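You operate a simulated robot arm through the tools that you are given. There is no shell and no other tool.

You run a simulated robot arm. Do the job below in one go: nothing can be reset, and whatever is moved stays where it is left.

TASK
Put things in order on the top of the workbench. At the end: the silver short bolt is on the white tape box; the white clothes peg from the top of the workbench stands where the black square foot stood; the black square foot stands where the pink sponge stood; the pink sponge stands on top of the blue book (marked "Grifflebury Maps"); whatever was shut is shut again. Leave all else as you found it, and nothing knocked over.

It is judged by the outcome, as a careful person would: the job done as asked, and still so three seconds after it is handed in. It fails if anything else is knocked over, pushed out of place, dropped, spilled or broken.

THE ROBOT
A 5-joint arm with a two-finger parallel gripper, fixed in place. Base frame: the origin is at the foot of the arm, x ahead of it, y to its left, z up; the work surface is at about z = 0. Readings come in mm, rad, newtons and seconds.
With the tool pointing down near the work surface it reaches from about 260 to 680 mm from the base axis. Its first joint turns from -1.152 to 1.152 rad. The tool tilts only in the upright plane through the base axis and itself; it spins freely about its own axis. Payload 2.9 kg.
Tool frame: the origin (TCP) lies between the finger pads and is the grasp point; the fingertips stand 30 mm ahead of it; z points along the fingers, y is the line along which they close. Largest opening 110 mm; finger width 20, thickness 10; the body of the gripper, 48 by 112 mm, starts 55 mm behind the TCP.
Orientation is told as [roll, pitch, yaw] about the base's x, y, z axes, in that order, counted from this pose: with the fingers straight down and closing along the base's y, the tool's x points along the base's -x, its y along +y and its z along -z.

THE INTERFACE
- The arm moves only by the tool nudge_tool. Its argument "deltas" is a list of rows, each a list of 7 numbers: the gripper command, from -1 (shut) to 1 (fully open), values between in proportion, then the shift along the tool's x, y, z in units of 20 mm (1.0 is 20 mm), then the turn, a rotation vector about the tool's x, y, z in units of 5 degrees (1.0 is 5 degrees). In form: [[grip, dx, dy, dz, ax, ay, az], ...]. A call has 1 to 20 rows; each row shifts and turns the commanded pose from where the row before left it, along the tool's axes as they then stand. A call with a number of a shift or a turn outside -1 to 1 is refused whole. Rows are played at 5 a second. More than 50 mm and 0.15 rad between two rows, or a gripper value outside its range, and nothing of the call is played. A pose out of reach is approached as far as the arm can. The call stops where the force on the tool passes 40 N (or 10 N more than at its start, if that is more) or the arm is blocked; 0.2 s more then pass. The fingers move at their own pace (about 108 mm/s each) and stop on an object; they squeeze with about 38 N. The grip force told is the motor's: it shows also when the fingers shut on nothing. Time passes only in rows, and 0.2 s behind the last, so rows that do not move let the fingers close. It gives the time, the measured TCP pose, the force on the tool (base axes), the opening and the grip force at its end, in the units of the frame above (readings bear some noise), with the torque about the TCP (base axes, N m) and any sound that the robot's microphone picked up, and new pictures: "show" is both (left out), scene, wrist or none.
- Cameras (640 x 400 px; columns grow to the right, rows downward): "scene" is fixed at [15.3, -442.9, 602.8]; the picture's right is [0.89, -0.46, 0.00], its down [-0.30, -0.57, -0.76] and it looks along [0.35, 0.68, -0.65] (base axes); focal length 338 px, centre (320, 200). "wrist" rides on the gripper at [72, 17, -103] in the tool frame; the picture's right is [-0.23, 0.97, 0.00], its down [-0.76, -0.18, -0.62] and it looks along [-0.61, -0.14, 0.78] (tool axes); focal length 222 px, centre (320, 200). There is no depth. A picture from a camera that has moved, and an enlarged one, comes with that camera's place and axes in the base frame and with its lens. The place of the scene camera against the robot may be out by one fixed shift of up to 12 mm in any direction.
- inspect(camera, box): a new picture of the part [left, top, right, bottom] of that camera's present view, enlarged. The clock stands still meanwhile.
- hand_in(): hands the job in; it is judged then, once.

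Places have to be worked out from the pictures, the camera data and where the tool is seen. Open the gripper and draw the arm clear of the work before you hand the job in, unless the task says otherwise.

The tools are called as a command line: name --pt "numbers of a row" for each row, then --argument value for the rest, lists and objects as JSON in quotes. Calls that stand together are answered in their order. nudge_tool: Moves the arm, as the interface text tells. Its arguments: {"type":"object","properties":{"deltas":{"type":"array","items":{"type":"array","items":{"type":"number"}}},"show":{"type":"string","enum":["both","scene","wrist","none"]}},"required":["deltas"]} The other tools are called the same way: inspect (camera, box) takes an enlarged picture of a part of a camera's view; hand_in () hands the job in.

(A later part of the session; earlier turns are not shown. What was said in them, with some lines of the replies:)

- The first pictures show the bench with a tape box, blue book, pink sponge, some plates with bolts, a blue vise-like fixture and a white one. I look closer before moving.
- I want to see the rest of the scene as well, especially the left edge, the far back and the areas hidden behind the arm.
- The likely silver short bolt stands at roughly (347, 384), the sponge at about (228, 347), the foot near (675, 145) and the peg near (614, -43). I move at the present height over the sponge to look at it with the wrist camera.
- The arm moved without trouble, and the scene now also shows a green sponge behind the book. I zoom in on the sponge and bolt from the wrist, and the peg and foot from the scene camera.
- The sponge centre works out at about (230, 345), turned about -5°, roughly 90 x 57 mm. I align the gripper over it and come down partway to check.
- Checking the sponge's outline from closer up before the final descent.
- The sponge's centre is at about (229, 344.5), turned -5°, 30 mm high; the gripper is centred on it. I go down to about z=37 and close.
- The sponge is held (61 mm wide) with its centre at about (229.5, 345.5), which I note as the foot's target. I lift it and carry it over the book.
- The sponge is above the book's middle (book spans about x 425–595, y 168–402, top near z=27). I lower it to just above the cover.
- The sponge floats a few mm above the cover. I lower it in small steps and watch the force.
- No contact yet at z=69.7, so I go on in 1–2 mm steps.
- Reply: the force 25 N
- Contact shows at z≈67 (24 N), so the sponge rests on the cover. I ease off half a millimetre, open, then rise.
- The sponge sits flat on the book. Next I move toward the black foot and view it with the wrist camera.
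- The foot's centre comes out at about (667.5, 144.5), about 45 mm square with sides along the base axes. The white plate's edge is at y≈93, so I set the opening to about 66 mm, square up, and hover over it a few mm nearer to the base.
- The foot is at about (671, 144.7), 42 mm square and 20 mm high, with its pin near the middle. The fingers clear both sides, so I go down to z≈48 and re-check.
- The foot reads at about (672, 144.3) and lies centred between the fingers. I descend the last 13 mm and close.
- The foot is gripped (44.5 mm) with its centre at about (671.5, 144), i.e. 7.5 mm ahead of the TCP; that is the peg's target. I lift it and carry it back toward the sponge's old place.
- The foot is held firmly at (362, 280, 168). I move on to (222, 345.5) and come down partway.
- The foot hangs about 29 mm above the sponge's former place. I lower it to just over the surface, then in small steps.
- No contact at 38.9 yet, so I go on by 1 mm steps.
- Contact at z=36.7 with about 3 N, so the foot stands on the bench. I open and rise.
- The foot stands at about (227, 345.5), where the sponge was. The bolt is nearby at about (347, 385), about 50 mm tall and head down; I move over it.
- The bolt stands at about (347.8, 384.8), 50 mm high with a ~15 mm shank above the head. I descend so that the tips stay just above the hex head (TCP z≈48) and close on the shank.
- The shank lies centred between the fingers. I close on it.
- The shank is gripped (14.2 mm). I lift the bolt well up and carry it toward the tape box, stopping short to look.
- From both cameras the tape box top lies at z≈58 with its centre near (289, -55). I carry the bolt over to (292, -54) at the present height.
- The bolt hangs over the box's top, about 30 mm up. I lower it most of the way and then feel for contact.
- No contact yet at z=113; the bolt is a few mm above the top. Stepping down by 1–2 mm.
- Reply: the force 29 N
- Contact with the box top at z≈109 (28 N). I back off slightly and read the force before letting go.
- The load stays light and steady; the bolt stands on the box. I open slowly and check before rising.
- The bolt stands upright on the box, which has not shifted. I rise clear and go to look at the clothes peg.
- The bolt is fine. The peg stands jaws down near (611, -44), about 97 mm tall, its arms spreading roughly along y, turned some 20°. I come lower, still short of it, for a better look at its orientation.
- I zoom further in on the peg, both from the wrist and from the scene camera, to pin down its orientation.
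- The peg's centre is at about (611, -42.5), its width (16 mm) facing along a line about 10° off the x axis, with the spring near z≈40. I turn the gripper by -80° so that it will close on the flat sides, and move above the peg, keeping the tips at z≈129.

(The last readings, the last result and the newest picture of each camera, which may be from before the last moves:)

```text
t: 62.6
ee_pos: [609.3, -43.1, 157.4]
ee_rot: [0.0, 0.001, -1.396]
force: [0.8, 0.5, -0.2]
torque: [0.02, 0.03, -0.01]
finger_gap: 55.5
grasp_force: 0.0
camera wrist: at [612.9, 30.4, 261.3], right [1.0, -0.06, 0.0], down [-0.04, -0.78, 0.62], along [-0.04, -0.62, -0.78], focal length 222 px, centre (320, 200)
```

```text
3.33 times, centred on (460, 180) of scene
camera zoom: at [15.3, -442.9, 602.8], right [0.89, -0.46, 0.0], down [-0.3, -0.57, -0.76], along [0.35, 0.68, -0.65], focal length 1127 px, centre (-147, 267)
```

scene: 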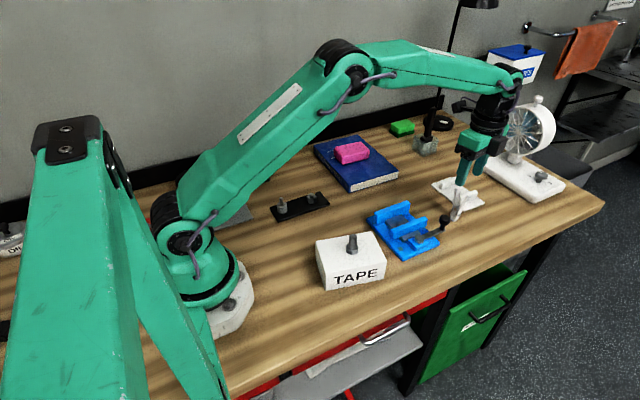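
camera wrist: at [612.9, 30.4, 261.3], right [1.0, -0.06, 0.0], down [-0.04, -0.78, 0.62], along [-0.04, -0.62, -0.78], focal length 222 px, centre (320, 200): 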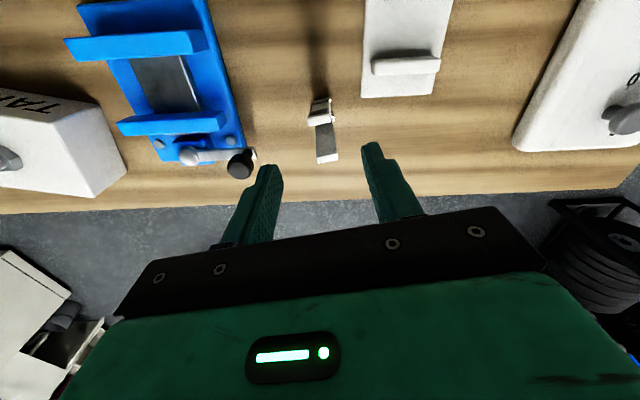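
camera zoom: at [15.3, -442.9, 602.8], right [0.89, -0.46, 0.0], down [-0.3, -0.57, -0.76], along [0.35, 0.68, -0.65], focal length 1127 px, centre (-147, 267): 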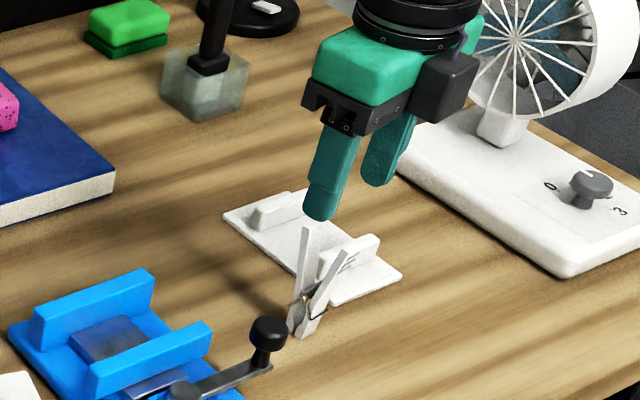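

The gripper is square to the peg, whose centre reads (611.6, -42). I correct by 2 mm, and descend to z≈84 so the tips stay above the spring.

nudge_tool --pt "0 0.03 0.107 0.5 0 0 0" --pt "0 0 0 1 0 0 0" --pt "0 0 0 1 0 0 0" --pt "0 0 0 0.8 0 0 0" --pt "0 0 0 0.35 0 0 0" --pt "0 0 0 0 0 0 0"

inspect --camera "wrist" --box '[240, 80, 400, 240]'

inspect --camera "scene" --box '[420, 150, 500, 230]'

```text
t: 64.0
ee_pos: [611.3, -41.4, 83.0]
ee_rot: [0.0, -0.001, -1.397]
force: [0.7, 0.7, 0.0]
torque: [0.0, -0.01, 0.04]
finger_gap: 55.0
grasp_force: 0.1
camera wrist: at [616.4, 31.7, 187.0], right [1.0, -0.05, 0.0], down [-0.04, -0.78, 0.62], along [-0.03, -0.62, -0.78], focal length 222 px, centre (320, 200)
```

scene: 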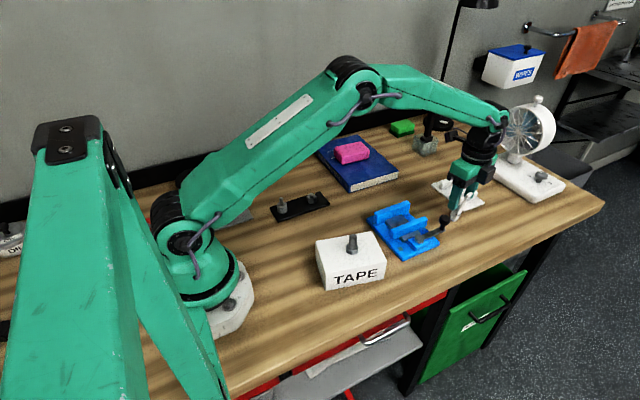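
wrist: 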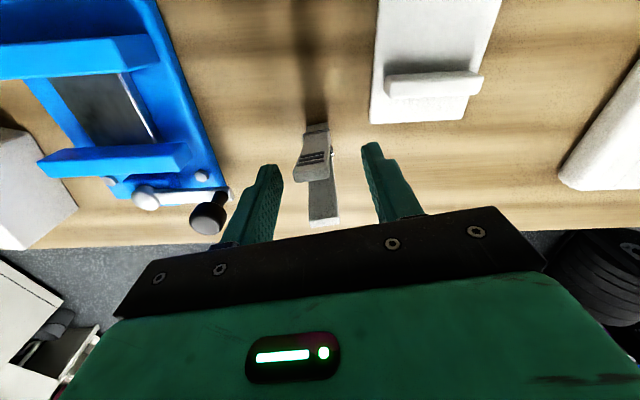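

```text
2.50 times, centred on (320, 160) of wrist
camera zoom: at [616.4, 31.7, 187.0], right [1.0, -0.05, 0.0], down [-0.04, -0.78, 0.62], along [-0.03, -0.62, -0.78], focal length 555 px, centre (320, 300)
```

zoom: 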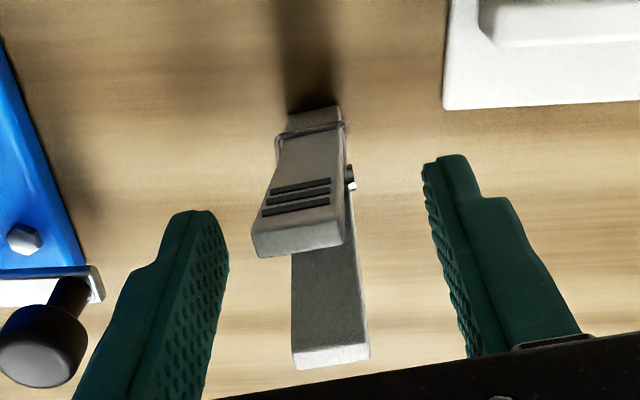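

```text
5.00 times, centred on (460, 190) of scene
camera zoom: at [15.3, -442.9, 602.8], right [0.89, -0.46, 0.0], down [-0.3, -0.57, -0.76], along [0.35, 0.68, -0.65], focal length 1690 px, centre (-380, 250)
```

zoom: 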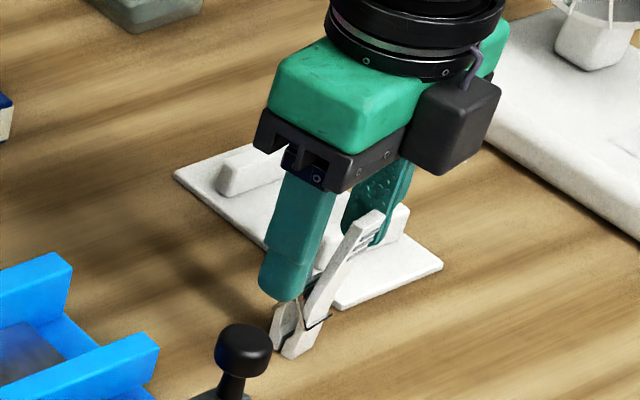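

The peg is centred at (611.5, -41.5) between the fingers, about 2° off the gripper's angle. I trim the yaw and close gradually.

nudge_tool --pt "-0.2 0 0 0 0 0 0.4" --pt "-0.45 0 0 0 0 0 0" --pt "-0.55 0 0 0 0 0 0" --pt "-0.6 0 0 0 0 0 0" --pt "-0.65 0 0 0 0 0 0" --pt "-0.68 0 0 0 0 0 0" --pt "-0.7 0 0 0 0 0 0" --pt "-0.73 0 0 0 0 0 0" --pt "-0.8 0 0 0 0 0 0" --pt "-1 0 0 0 0 0 0" --pt "-1 0 0 0 0 0 0"

inspect --camera "wrist" --box '[240, 80, 400, 240]'

inspect --camera "scene" --box '[420, 150, 500, 230]'

```text
t: 66.4
ee_pos: [613.1, -41.5, 85.0]
ee_rot: [0.0, -0.001, -1.433]
force: [-0.5, 0.6, 0.8]
torque: [0.05, -0.02, 0.01]
finger_gap: 16.6
grasp_force: 38.1
camera wrist: at [619.0, 31.5, 188.2], right [1.0, -0.09, 0.0], down [-0.07, -0.78, 0.62], along [-0.06, -0.62, -0.78], focal length 222 px, centre (320, 200)
```

scene: 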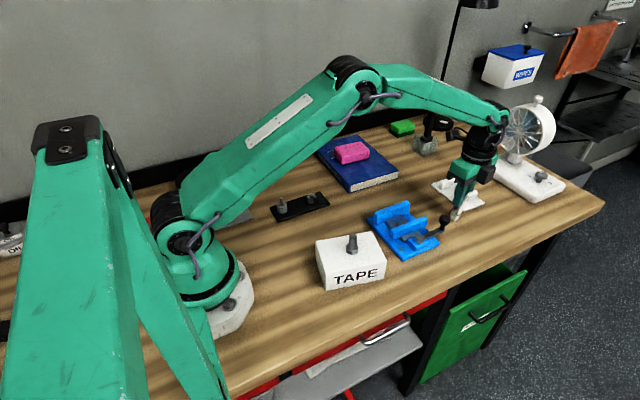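
wrist: 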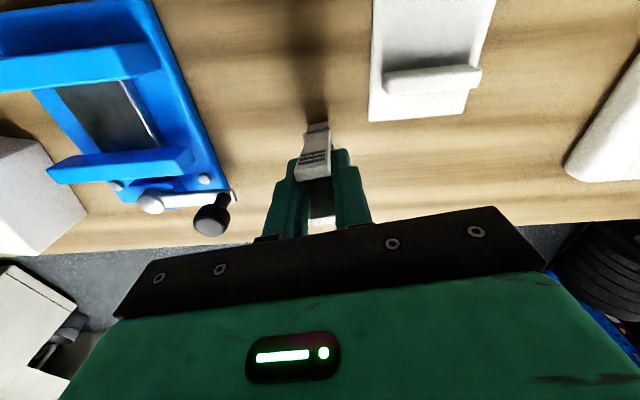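

```text
2.50 times, centred on (320, 160) of wrist
camera zoom: at [619.0, 31.5, 188.2], right [1.0, -0.09, 0.0], down [-0.07, -0.78, 0.62], along [-0.06, -0.62, -0.78], focal length 555 px, centre (320, 300)
```

zoom: 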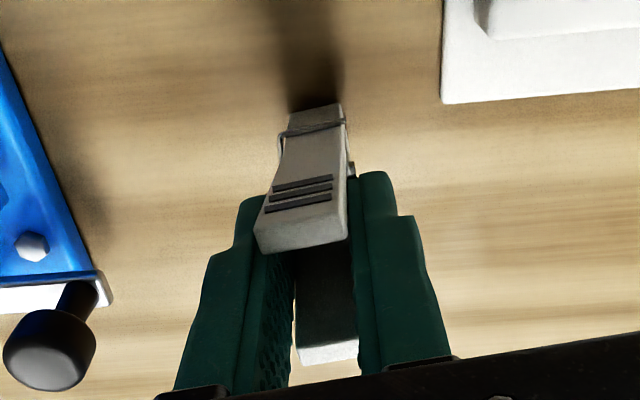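

```text
5.00 times, centred on (460, 190) of scene
camera zoom: at [15.3, -442.9, 602.8], right [0.89, -0.46, 0.0], down [-0.3, -0.57, -0.76], along [0.35, 0.68, -0.65], focal length 1690 px, centre (-380, 250)
```

zoom: 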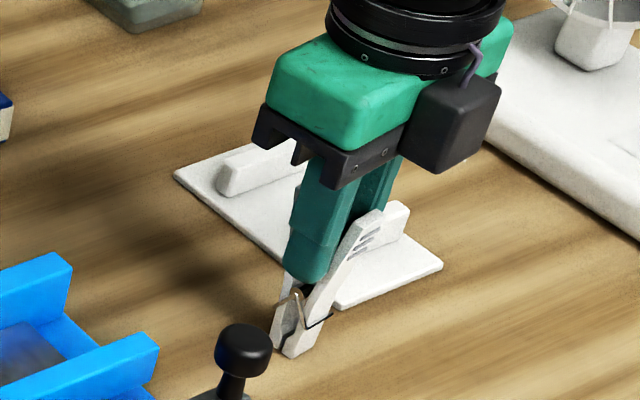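

The peg is held firmly on its flat sides (16.6 mm). I lift it 50 mm and carry it over the white plate toward the foot's former place, stopping a little short.

nudge_tool --pt "-1 0 0 -0.5 0 0 0" --pt "-1 0 0 -1 0 0 0" --pt "-1 0 0 -1 0 0 0" --pt "-1 0.966 0.3755 0 0 0 0" --pt "-1 0.966 0.3755 0 0 0 0" --pt "-1 0.966 0.3755 0 0 0 0" --pt "-1 0.966 0.3755 0 0 0 0" --pt "-1 0.966 0.3755 0 0 0 0" --pt "-1 0.966 0.3755 0 0 0 0" --pt "-1 0.966 0.3755 0 0 0 0" --pt "-1 0.966 0.3755 0 0 0 0" --pt "-1 0.966 0.3755 0 0 0 0" --pt "-1 0 0 0 0 0 0"

inspect --camera "scene" --box '[380, 100, 500, 220]'

inspect --camera "wrist" --box '[220, 60, 420, 220]'

```text
t: 69.2
ee_pos: [655.6, 139.8, 136.8]
ee_rot: [-0.001, 0.001, -1.431]
force: [0.1, 0.6, -0.6]
torque: [-0.02, 0.02, 0.03]
finger_gap: 16.4
grasp_force: 38.5
camera wrist: at [662.4, 213.6, 240.1], right [1.0, -0.09, 0.0], down [-0.07, -0.78, 0.62], along [-0.06, -0.62, -0.78], focal length 222 px, centre (320, 200)
```

scene: 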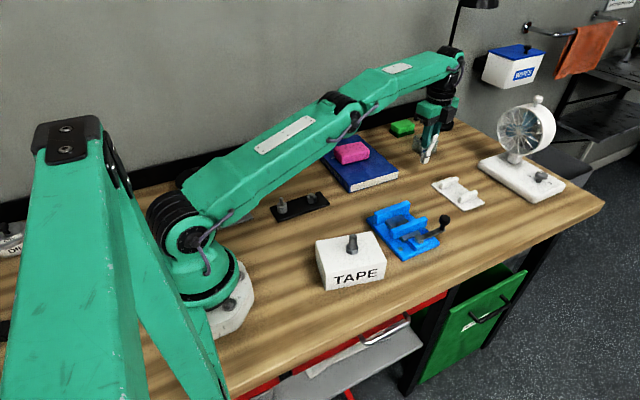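
wrist: 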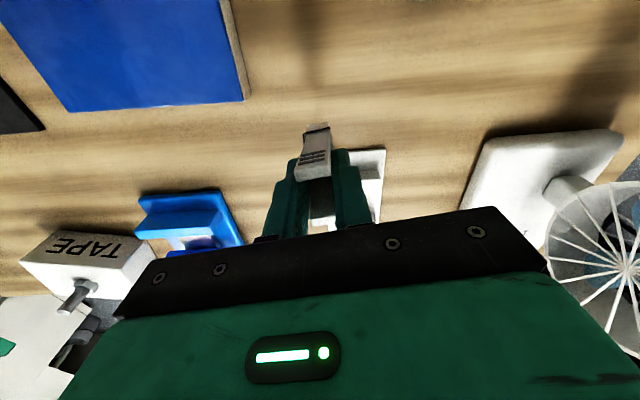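

```text
3.33 times, centred on (440, 160) of scene
camera zoom: at [15.3, -442.9, 602.8], right [0.89, -0.46, 0.0], down [-0.3, -0.57, -0.76], along [0.35, 0.68, -0.65], focal length 1127 px, centre (-80, 333)
```

zoom: 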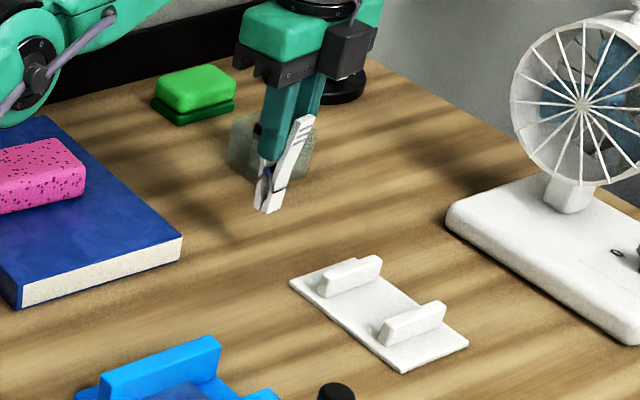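

```text
2.50 times, centred on (320, 140) of wrist
camera zoom: at [662.4, 213.6, 240.1], right [1.0, -0.09, 0.0], down [-0.07, -0.78, 0.62], along [-0.06, -0.62, -0.78], focal length 555 px, centre (320, 350)
```

zoom: 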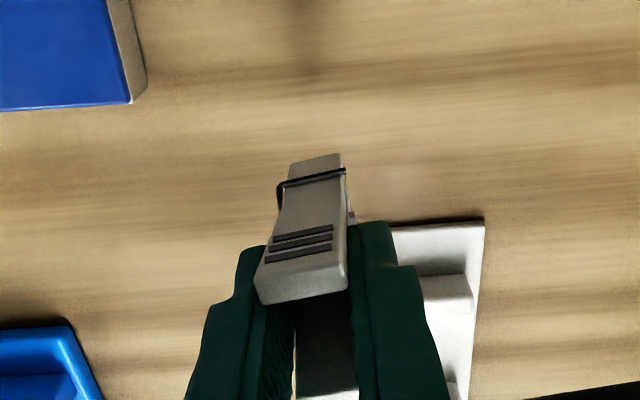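

The peg hangs upright at (655.6, 139.8). I lower it to about 12 mm above the bench and then extend to the foot's former centre (671.5, 144).

nudge_tool --pt "-1 0 0 1 0 0 0" --pt "-1 0 0 0.95 0 0 0" --pt "-1 0.05 0.41 0 0 0 0" --pt "-1 0.05 0.41 0 0 0 0" --pt "-1 0 0 0 0 0 0" --pt "-1 0 0 0 0 0 0"

inspect --camera "scene" --box '[380, 100, 500, 220]'

```text
t: 70.6
ee_pos: [662.6, 141.2, 95.1]
ee_rot: [0.0, -0.002, -1.432]
force: [-0.5, 0.3, -0.6]
torque: [0.04, 0.02, -0.02]
finger_gap: 16.5
grasp_force: 38.0
out of reach, approached as far as the arm can: row 4
camera wrist: at [669.3, 214.8, 199.2], right [1.0, -0.09, 0.0], down [-0.07, -0.78, 0.62], along [-0.06, -0.62, -0.78], focal length 222 px, centre (320, 200)
```

scene: 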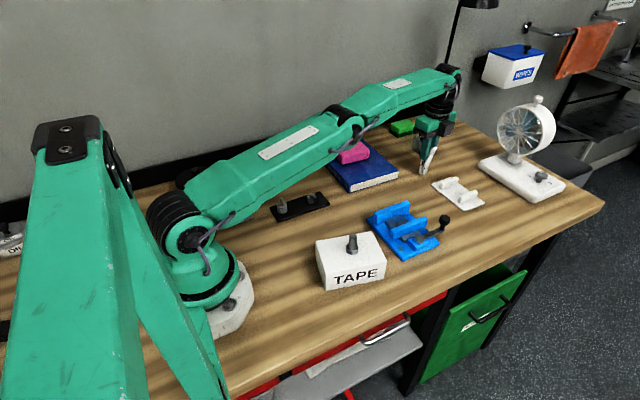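
wrist: 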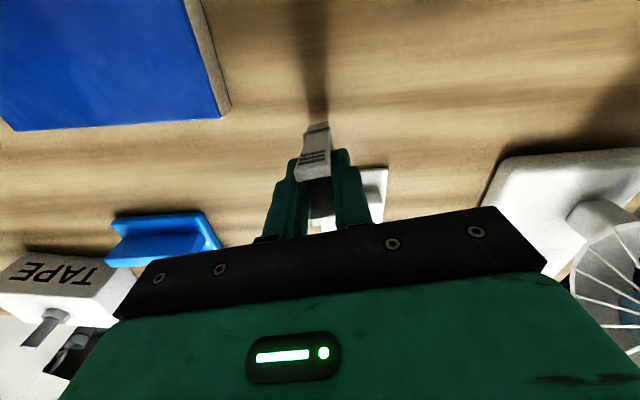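

```text
3.33 times, centred on (440, 160) of scene
camera zoom: at [15.3, -442.9, 602.8], right [0.89, -0.46, 0.0], down [-0.3, -0.57, -0.76], along [0.35, 0.68, -0.65], focal length 1127 px, centre (-80, 333)
```

zoom: 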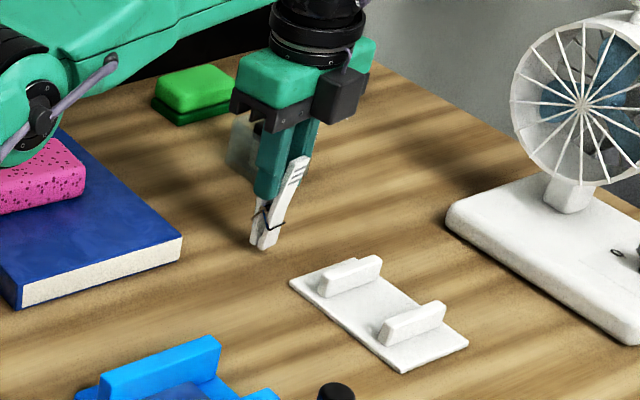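

The arm stops at its reach limit (range ≈677.5 mm), about 9 mm short of the foot's old centre. A slight outward tilt of 2.5° should gain this; I try it with the peg still 11 mm above the bench.

nudge_tool --pt "-1 -0.0146 -0.2 0 -0.25 0.018 0" --pt "-1 0 0 0 -0.25 0.018 0" --pt "-1 0 0 0 0 0 0" --pt "-1 0 0 0 0 0 0"

inspect --camera "scene" --box '[380, 100, 500, 220]'

```text
t: 71.6
ee_pos: [657.2, 140.0, 95.9]
ee_rot: [0.044, 0.002, -1.431]
force: [-0.2, 0.5, -0.8]
torque: [0.05, 0.04, -0.01]
finger_gap: 16.4
grasp_force: 37.8
camera wrist: at [659.6, 213.7, 201.1], right [1.0, -0.09, 0.04], down [-0.1, -0.78, 0.61], along [-0.02, -0.61, -0.79], focal length 222 px, centre (320, 200)
```

scene: 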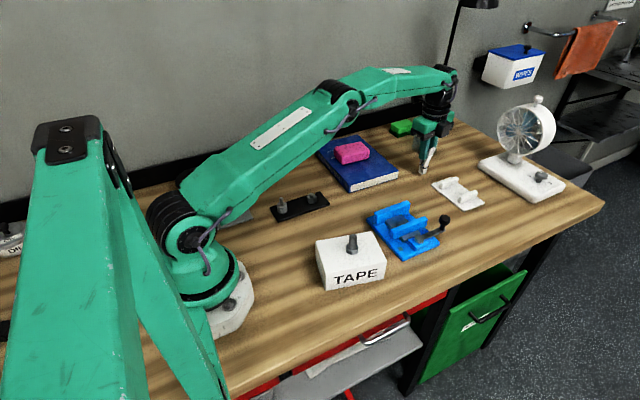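
wrist: 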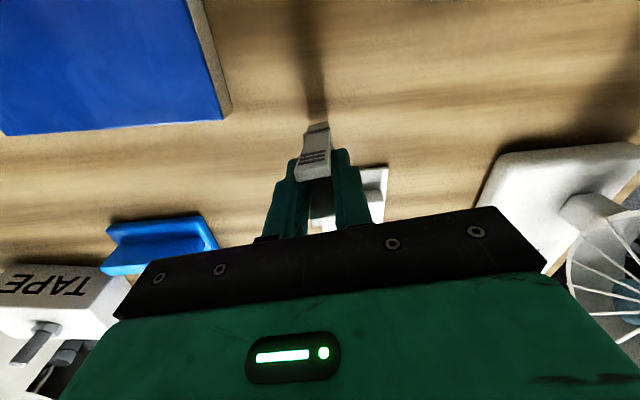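

```text
3.33 times, centred on (440, 160) of scene
camera zoom: at [15.3, -442.9, 602.8], right [0.89, -0.46, 0.0], down [-0.3, -0.57, -0.76], along [0.35, 0.68, -0.65], focal length 1127 px, centre (-80, 333)
```

zoom: 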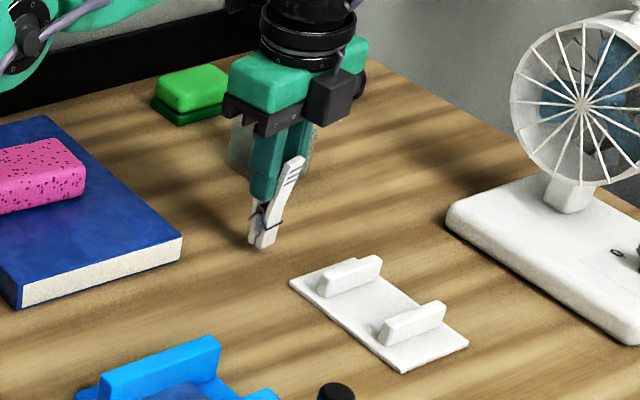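

The tilt took (2.5° outward), and the command was rebased at (657, 140). Now I extend radially in four small steps of 2.8 mm.

nudge_tool --pt "-1 0.022 0.14 0.006 0 0 0" --pt "-1 0.022 0.14 0.006 0 0 0" --pt "-1 0.022 0.14 0.006 0 0 0" --pt "-1 0.022 0.14 0.006 0 0 0" --pt "-1 0 0 0 0 0 0" --pt "-1 0 0 0 0 0 0" --show "scene"

inspect --camera "scene" --box '[390, 120, 460, 190]'

```text
t: 73.0
ee_pos: [666.7, 143.1, 97.9]
ee_rot: [0.045, 0.004, -1.431]
force: [-0.2, -0.5, -0.5]
torque: [0.01, -0.01, 0.02]
finger_gap: 16.4
grasp_force: 38.1
```

scene: 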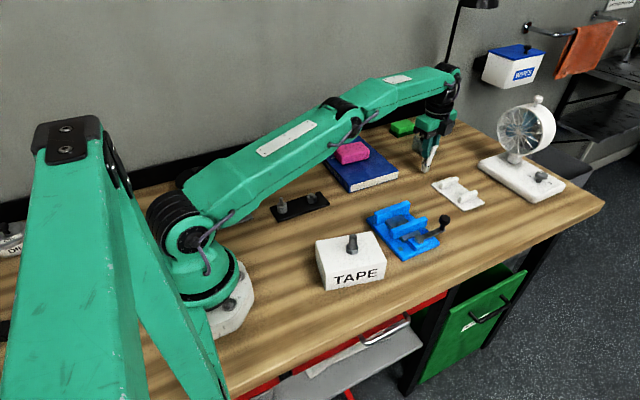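

```text
5.71 times, centred on (425, 155) of scene
camera zoom: at [15.3, -442.9, 602.8], right [0.89, -0.46, 0.0], down [-0.3, -0.57, -0.76], along [0.35, 0.68, -0.65], focal length 1932 px, centre (-280, 457)
```

zoom: 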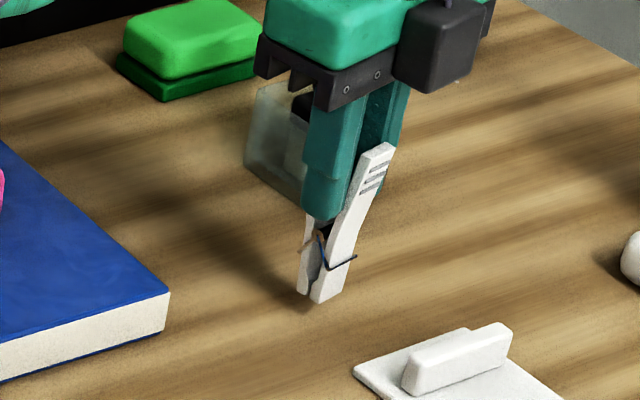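

The TCP reached (666.7, 143.1), which puts the peg's foot within about 1 mm of the target. I lower it vertically, then feel for contact.

nudge_tool --pt "-1 0 -0.01 0.25 0 0 0" --pt "-1 0 -0.009 0.2 0 0 0" --pt "-1 0 0 0 0 0 0" --show "none"

inspect --camera "scene" --box '[390, 120, 460, 190]'

```text
t: 73.8
ee_pos: [670.3, 143.9, 87.6]
ee_rot: [0.044, 0.003, -1.43]
force: [0.4, 0.5, -0.5]
torque: [-0.03, 0.02, -0.03]
finger_gap: 16.3
grasp_force: 38.4
```

```text
5.71 times, centred on (425, 155) of scene
camera zoom: at [15.3, -442.9, 602.8], right [0.89, -0.46, 0.0], down [-0.3, -0.57, -0.76], along [0.35, 0.68, -0.65], focal length 1932 px, centre (-280, 457)
```

zoom: 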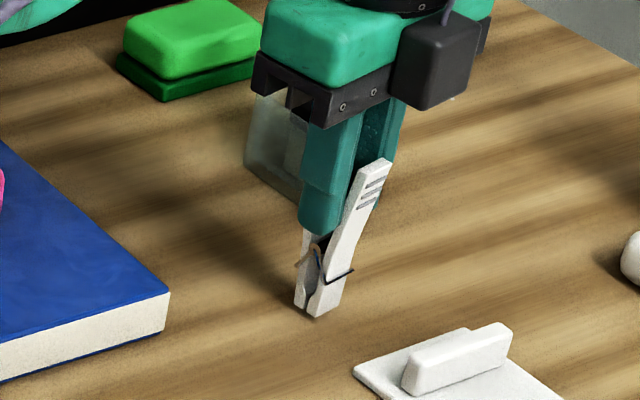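

The peg's foot in the picture coincides with where the foot's base centre was. I continue down in 1 mm steps.

nudge_tool --pt "-1 0 -0.002 0.05 0 0 0" --pt "-1 0 -0.002 0.05 0 0 0" --pt "-1 0 0 0 0 0 0" --show "none"

```text
t: 74.6
ee_pos: [667.8, 142.2, 87.8]
ee_rot: [0.045, 0.003, -1.43]
force: [0.4, -0.3, 0.0]
torque: [0.04, 0.02, 0.03]
finger_gap: 16.3
grasp_force: 38.0
```

nudge_tool --pt "-1 0 -0.002 0.05 0 0 0" --pt "-1 0 0 0 0 0 0" --show "none"

```text
t: 75.2
ee_pos: [668.0, 143.6, 85.7]
ee_rot: [0.044, 0.004, -1.431]
force: [0.1, 0.7, -0.6]
torque: [-0.02, 0.01, -0.01]
finger_gap: 16.7
grasp_force: 37.9
```

nudge_tool --pt "-1 0 -0.002 0.04 0 0 0" --pt "-1 0 0 0 0 0 0" --show "none"

```text
t: 75.8
ee_pos: [668.3, 142.5, 84.1]
ee_rot: [0.043, 0.002, -1.431]
force: [0.9, 0.2, 0.3]
torque: [0.01, 0.0, 0.02]
finger_gap: 16.2
grasp_force: 37.8
```

nudge_tool --pt "-1 0 -0.002 0.03 0 0 0" --pt "-1 0 0 0 0 0 0" --show "none"

```text
t: 76.4
ee_pos: [668.7, 142.8, 84.0]
ee_rot: [0.045, 0.003, -1.432]
force: [-1.4, -1.0, 5.3]
torque: [-0.12, 0.12, 0.0]
finger_gap: 16.7
grasp_force: 38.5
```

Light contact (5 N): the peg stands on the bench. I open in small steps so that it settles flat, then look before withdrawing.

nudge_tool --pt "-0.69 0 0 0 0 0 0" --pt "-0.67 0 0 0 0 0 0" --pt "-0.65 0 0 0 0 0 0" --pt "-0.62 0 0 0 0 0 0" --pt "-0.58 0 0 0 0 0 0" --pt "-0.5 0 0 0 0 0 0" --pt "-0.4 0 0 0 0 0 0" --pt "-0.2 0 0 0 0 0 0" --pt "0 0 0 0 0 0 0" --pt "0 0 0 0 0 0 0"

inspect --camera "scene" --box '[390, 120, 460, 190]'

inspect --camera "wrist" --box '[240, 80, 400, 240]'

```text
t: 78.6
ee_pos: [667.6, 142.8, 84.7]
ee_rot: [0.044, 0.003, -1.43]
force: [0.2, 0.4, 0.0]
torque: [0.03, 0.01, -0.02]
finger_gap: 55.1
grasp_force: 0.1
camera wrist: at [671.0, 215.9, 188.3], right [1.0, -0.09, 0.04], down [-0.1, -0.78, 0.61], along [-0.02, -0.61, -0.79], focal length 222 px, centre (320, 200)
```

scene: 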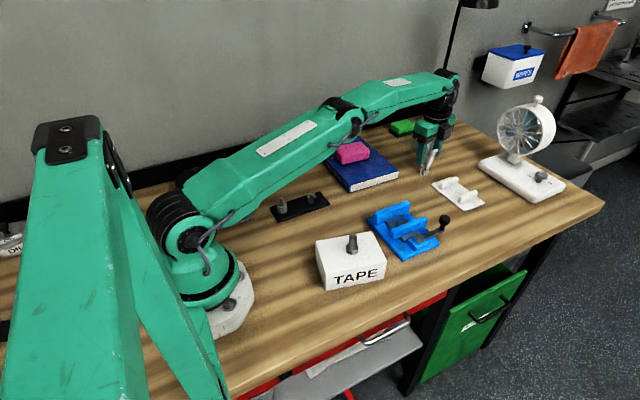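
wrist: 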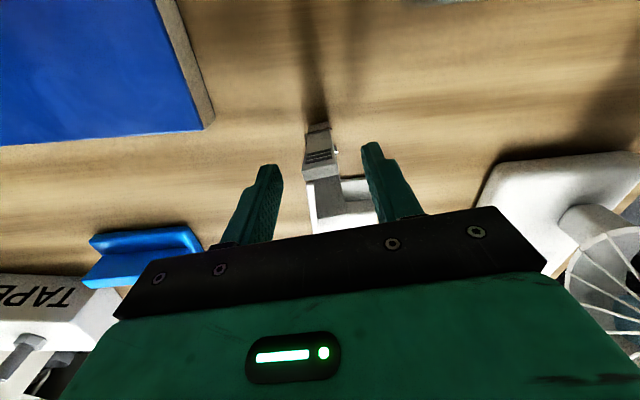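

```text
5.71 times, centred on (425, 155) of scene
camera zoom: at [15.3, -442.9, 602.8], right [0.89, -0.46, 0.0], down [-0.3, -0.57, -0.76], along [0.35, 0.68, -0.65], focal length 1932 px, centre (-280, 457)
```

zoom: 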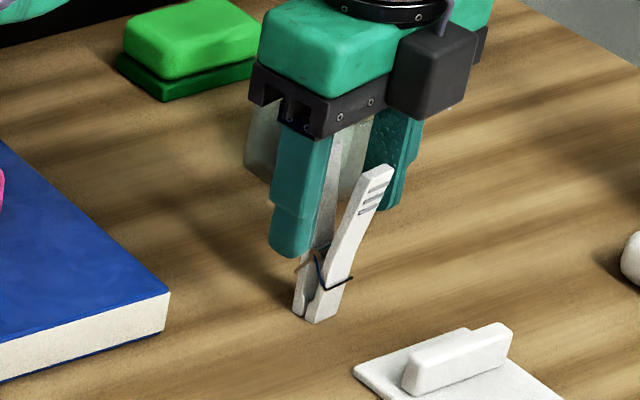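

```text
2.50 times, centred on (320, 160) of wrist
camera zoom: at [671.0, 215.9, 188.3], right [1.0, -0.09, 0.04], down [-0.1, -0.78, 0.61], along [-0.02, -0.61, -0.79], focal length 555 px, centre (320, 300)
```

zoom: 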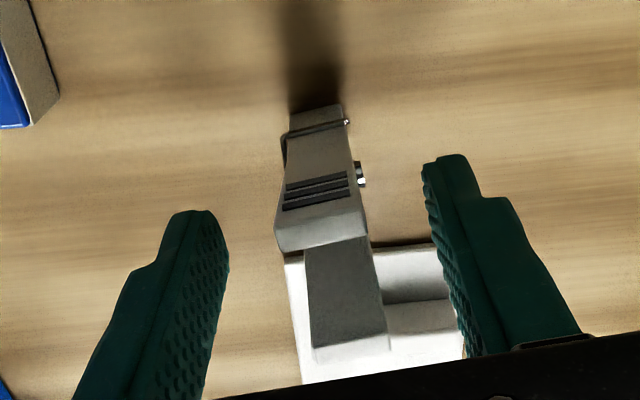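

The peg stands upright and free. I open wider and withdraw upward with a small inward drift, keeping well clear of it.

nudge_tool --pt "0.8 0 0 0 0 0 0" --pt "0.8 0 0 0 0 0 0" --pt "0.8 -0.015 -0.155 -1 0 0 0" --pt "0.8 -0.015 -0.155 -1 0 0 0" --pt "0.8 -0.015 -0.155 -1 0 0 0" --pt "0.8 -0.015 -0.155 -1 0 0 0" --pt "0.8 -0.015 -0.155 -1 0 0 0" --pt "0.8 0 0 0 0 0 0"

inspect --camera "scene" --box '[390, 120, 460, 190]'

```text
t: 80.4
ee_pos: [649.2, 139.8, 184.9]
ee_rot: [0.046, 0.004, -1.431]
force: [0.1, -0.2, 0.6]
torque: [-0.01, 0.02, 0.0]
finger_gap: 99.0
grasp_force: 0.1
camera wrist: at [650.7, 212.8, 289.2], right [1.0, -0.09, 0.04], down [-0.1, -0.78, 0.61], along [-0.02, -0.61, -0.79], focal length 222 px, centre (320, 200)
```

scene: 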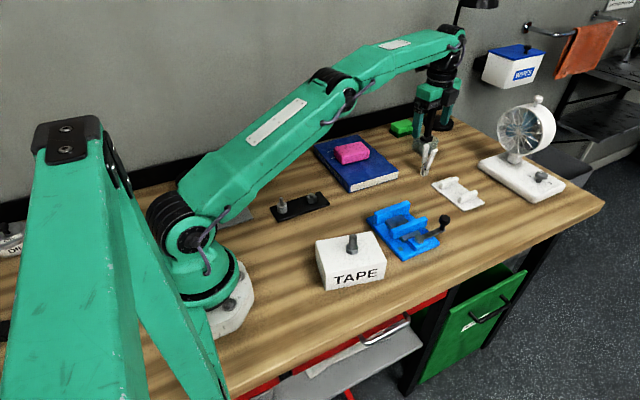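
wrist: 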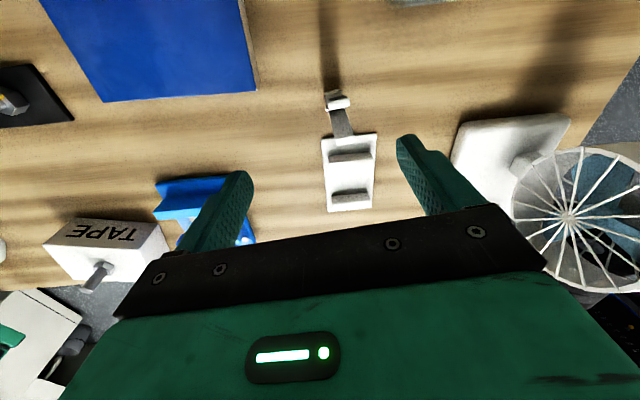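

```text
5.71 times, centred on (425, 155) of scene
camera zoom: at [15.3, -442.9, 602.8], right [0.89, -0.46, 0.0], down [-0.3, -0.57, -0.76], along [0.35, 0.68, -0.65], focal length 1932 px, centre (-280, 457)
```

zoom: 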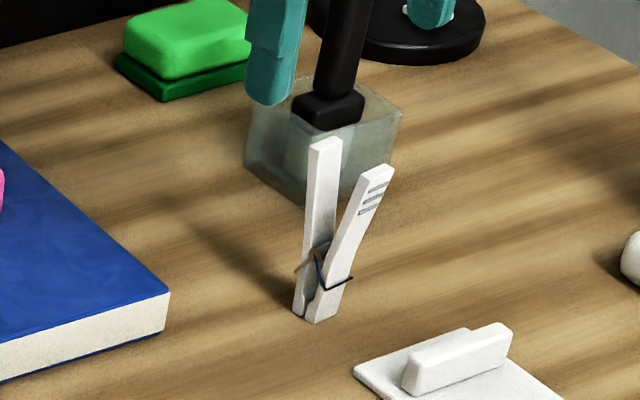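

The peg stands upright where the foot was. I straighten the tool, rise and draw the arm back toward its starting area, then check the whole scene.

nudge_tool --pt "0.8 0 -0.1 -0.5 0.5 -0.036 0" --pt "0.8 0 -0.5 -0.8 0 0 0" --pt "0.8 0 -0.5 -0.8 0 0 0" --pt "0.8 -0.368 -0.95 -0.1 0 0 0" --pt "0.8 -0.368 -0.95 -0.1 0 0 0" --pt "0.8 -0.368 -0.95 -0.1 0 0 0" --pt "0.8 -0.368 -0.95 -0.1 0 0 0" --pt "0.8 -0.368 -0.95 -0.1 0 0 0" --pt "0.8 -0.368 -0.95 -0.1 0 0 0" --pt "0.8 -0.368 -0.95 -0.1 0 0 0" --pt "0.8 -0.368 -0.95 -0.1 0 0 0" --pt "0.8 -0.368 -0.95 -0.1 0 0 0" --pt "0.8 -0.368 -0.95 -0.1 0 0 0" --pt "0.8 -0.368 -0.95 -0.1 0 0 0" --pt "0.8 -0.368 -0.95 -0.1 0 0 0" --pt "0.8 -0.368 -0.95 -0.1 0 0 0" --pt "0.8 0 0 0 0 0 0"

inspect --camera "scene" --box '[180, 120, 360, 300]'

inspect --camera "scene" --box '[340, 110, 520, 270]'

```text
t: 84.0
ee_pos: [395.4, 6.9, 251.8]
ee_rot: [0.0, -0.001, -1.43]
force: [0.6, 0.0, -0.1]
torque: [0.01, 0.0, 0.03]
finger_gap: 99.2
grasp_force: 0.2
camera wrist: at [402.4, 80.0, 354.8], right [1.0, -0.09, 0.0], down [-0.07, -0.78, 0.62], along [-0.06, -0.62, -0.78], focal length 222 px, centre (320, 200)
```

scene: 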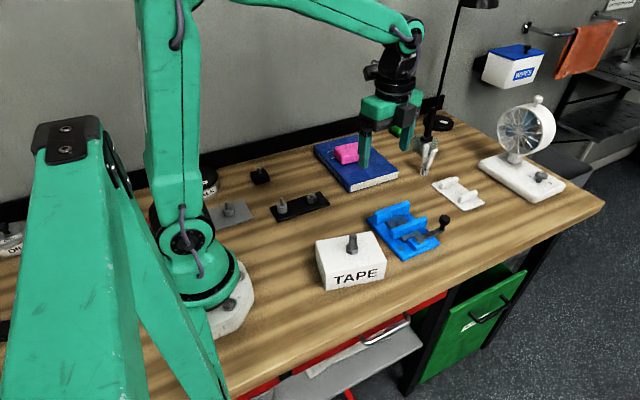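
wrist: 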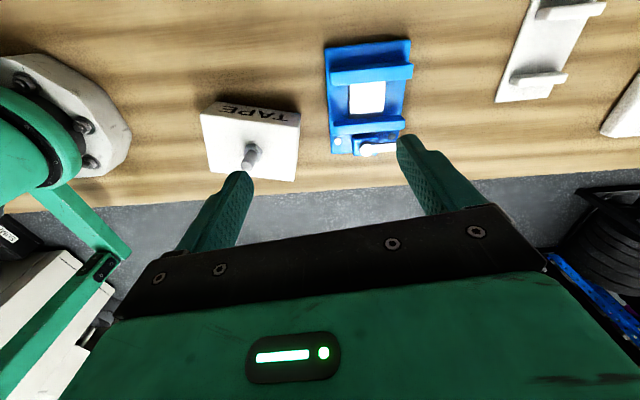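

```text
2.22 times, centred on (270, 210) of scene
camera zoom: at [15.3, -442.9, 602.8], right [0.89, -0.46, 0.0], down [-0.3, -0.57, -0.76], along [0.35, 0.68, -0.65], focal length 751 px, centre (431, 178)
```

zoom: 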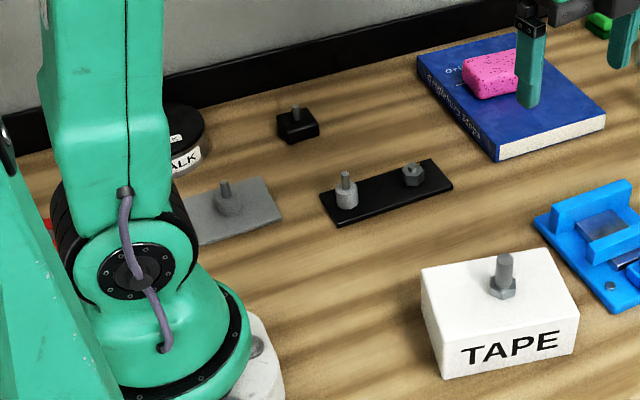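

```text
2.50 times, centred on (430, 190) of scene
camera zoom: at [15.3, -442.9, 602.8], right [0.89, -0.46, 0.0], down [-0.3, -0.57, -0.76], along [0.35, 0.68, -0.65], focal length 845 px, centre (45, 225)
```

zoom: 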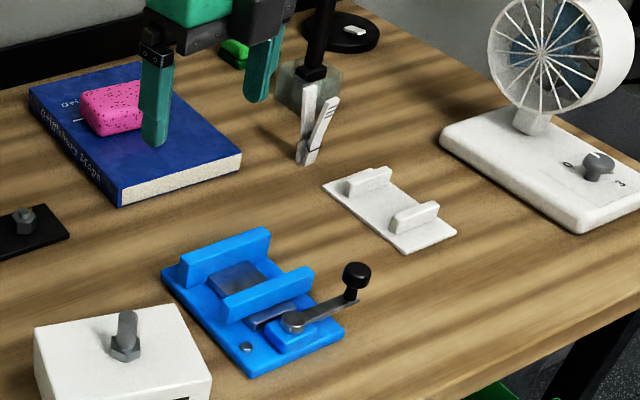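

Everything looks in place. Before handing in I double-check the hex piece on the black plate and the foot with closer views, to be sure the right bolt was moved.

inspect --camera "scene" --box '[265, 185, 335, 225]'

inspect --camera "scene" --box '[330, 225, 380, 265]'

inspect --camera "scene" --box '[200, 250, 460, 400]'

inspect --camera "scene" --box '[540, 40, 640, 200]'

```text
9.14 times, centred on (300, 205) of scene
camera zoom: at [15.3, -442.9, 602.8], right [0.89, -0.46, 0.0], down [-0.3, -0.57, -0.76], along [0.35, 0.68, -0.65], focal length 3091 px, centre (503, 154)
```

zoom: 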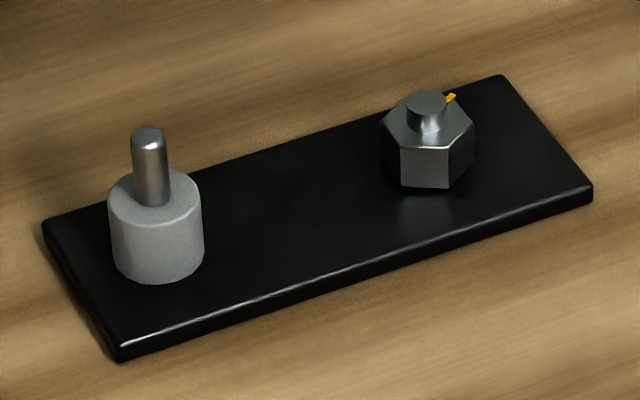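

```text
10.00 times, centred on (355, 245) of scene
camera zoom: at [15.3, -442.9, 602.8], right [0.89, -0.46, 0.0], down [-0.3, -0.57, -0.76], along [0.35, 0.68, -0.65], focal length 3381 px, centre (-30, -250)
```

zoom: 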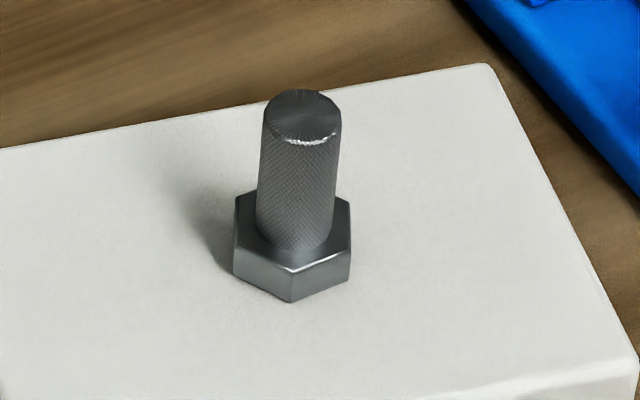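

```text
2.46 times, centred on (330, 325) of scene
camera zoom: at [15.3, -442.9, 602.8], right [0.89, -0.46, 0.0], down [-0.3, -0.57, -0.76], along [0.35, 0.68, -0.65], focal length 832 px, centre (295, -108)
```

zoom: 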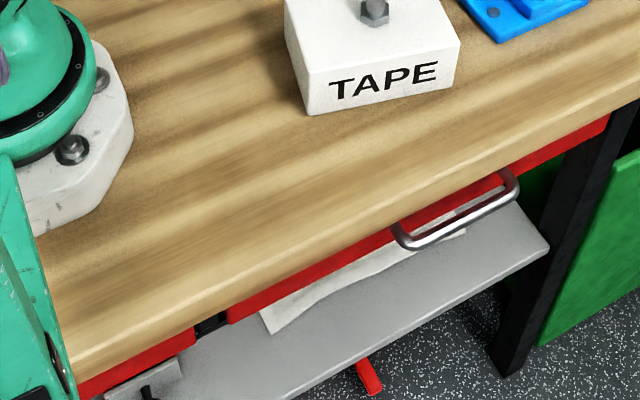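

```text
2.50 times, centred on (590, 120) of scene
camera zoom: at [15.3, -442.9, 602.8], right [0.89, -0.46, 0.0], down [-0.3, -0.57, -0.76], along [0.35, 0.68, -0.65], focal length 845 px, centre (-355, 400)
```

zoom: 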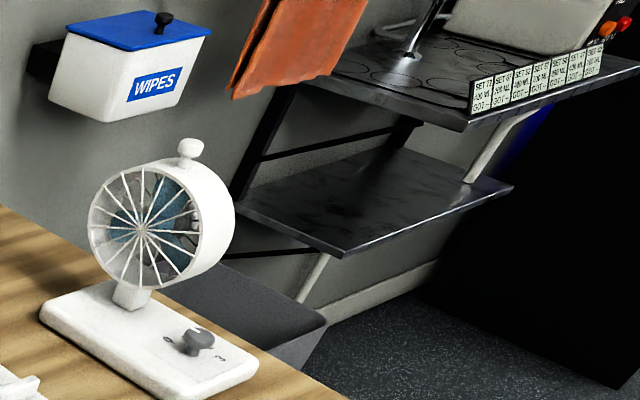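

The piece on the plate is a nut on a stud, so the bolt now on the tape box is the right one. The sponge is on the book, the foot is where the sponge was, the peg stands where the foot was, and nothing else has moved. The gripper is open and clear, so I hand in.

hand_in

```text
The job is handed in.
```

The four items are in their places on the workbench, and I have handed the job in. I have no verdict back yet.

- **Pink sponge:** it lies flat near the middle of the blue "Grifflebury Maps" book.
- **Black square foot:** it stands where the sponge was, within about 4 mm by the pictures.
- **White clothes peg:** it stands upright where the foot was, off the foot's old centre by a few millimetres at most. That spot is just past the arm's straight-down reach, so I set the peg down with the tool tilted 2.5° outward. It settled upright when released.
- **Silver short bolt:** it stands head down on the tape box. It was the only loose bolt I saw on the bench; the hex piece on the black plate looks like a nut on a stud, so I left it.

I opened nothing, so nothing needed shutting again. The last pictures show nothing knocked over or pushed out of place. The gripper is open and the arm is drawn clear.
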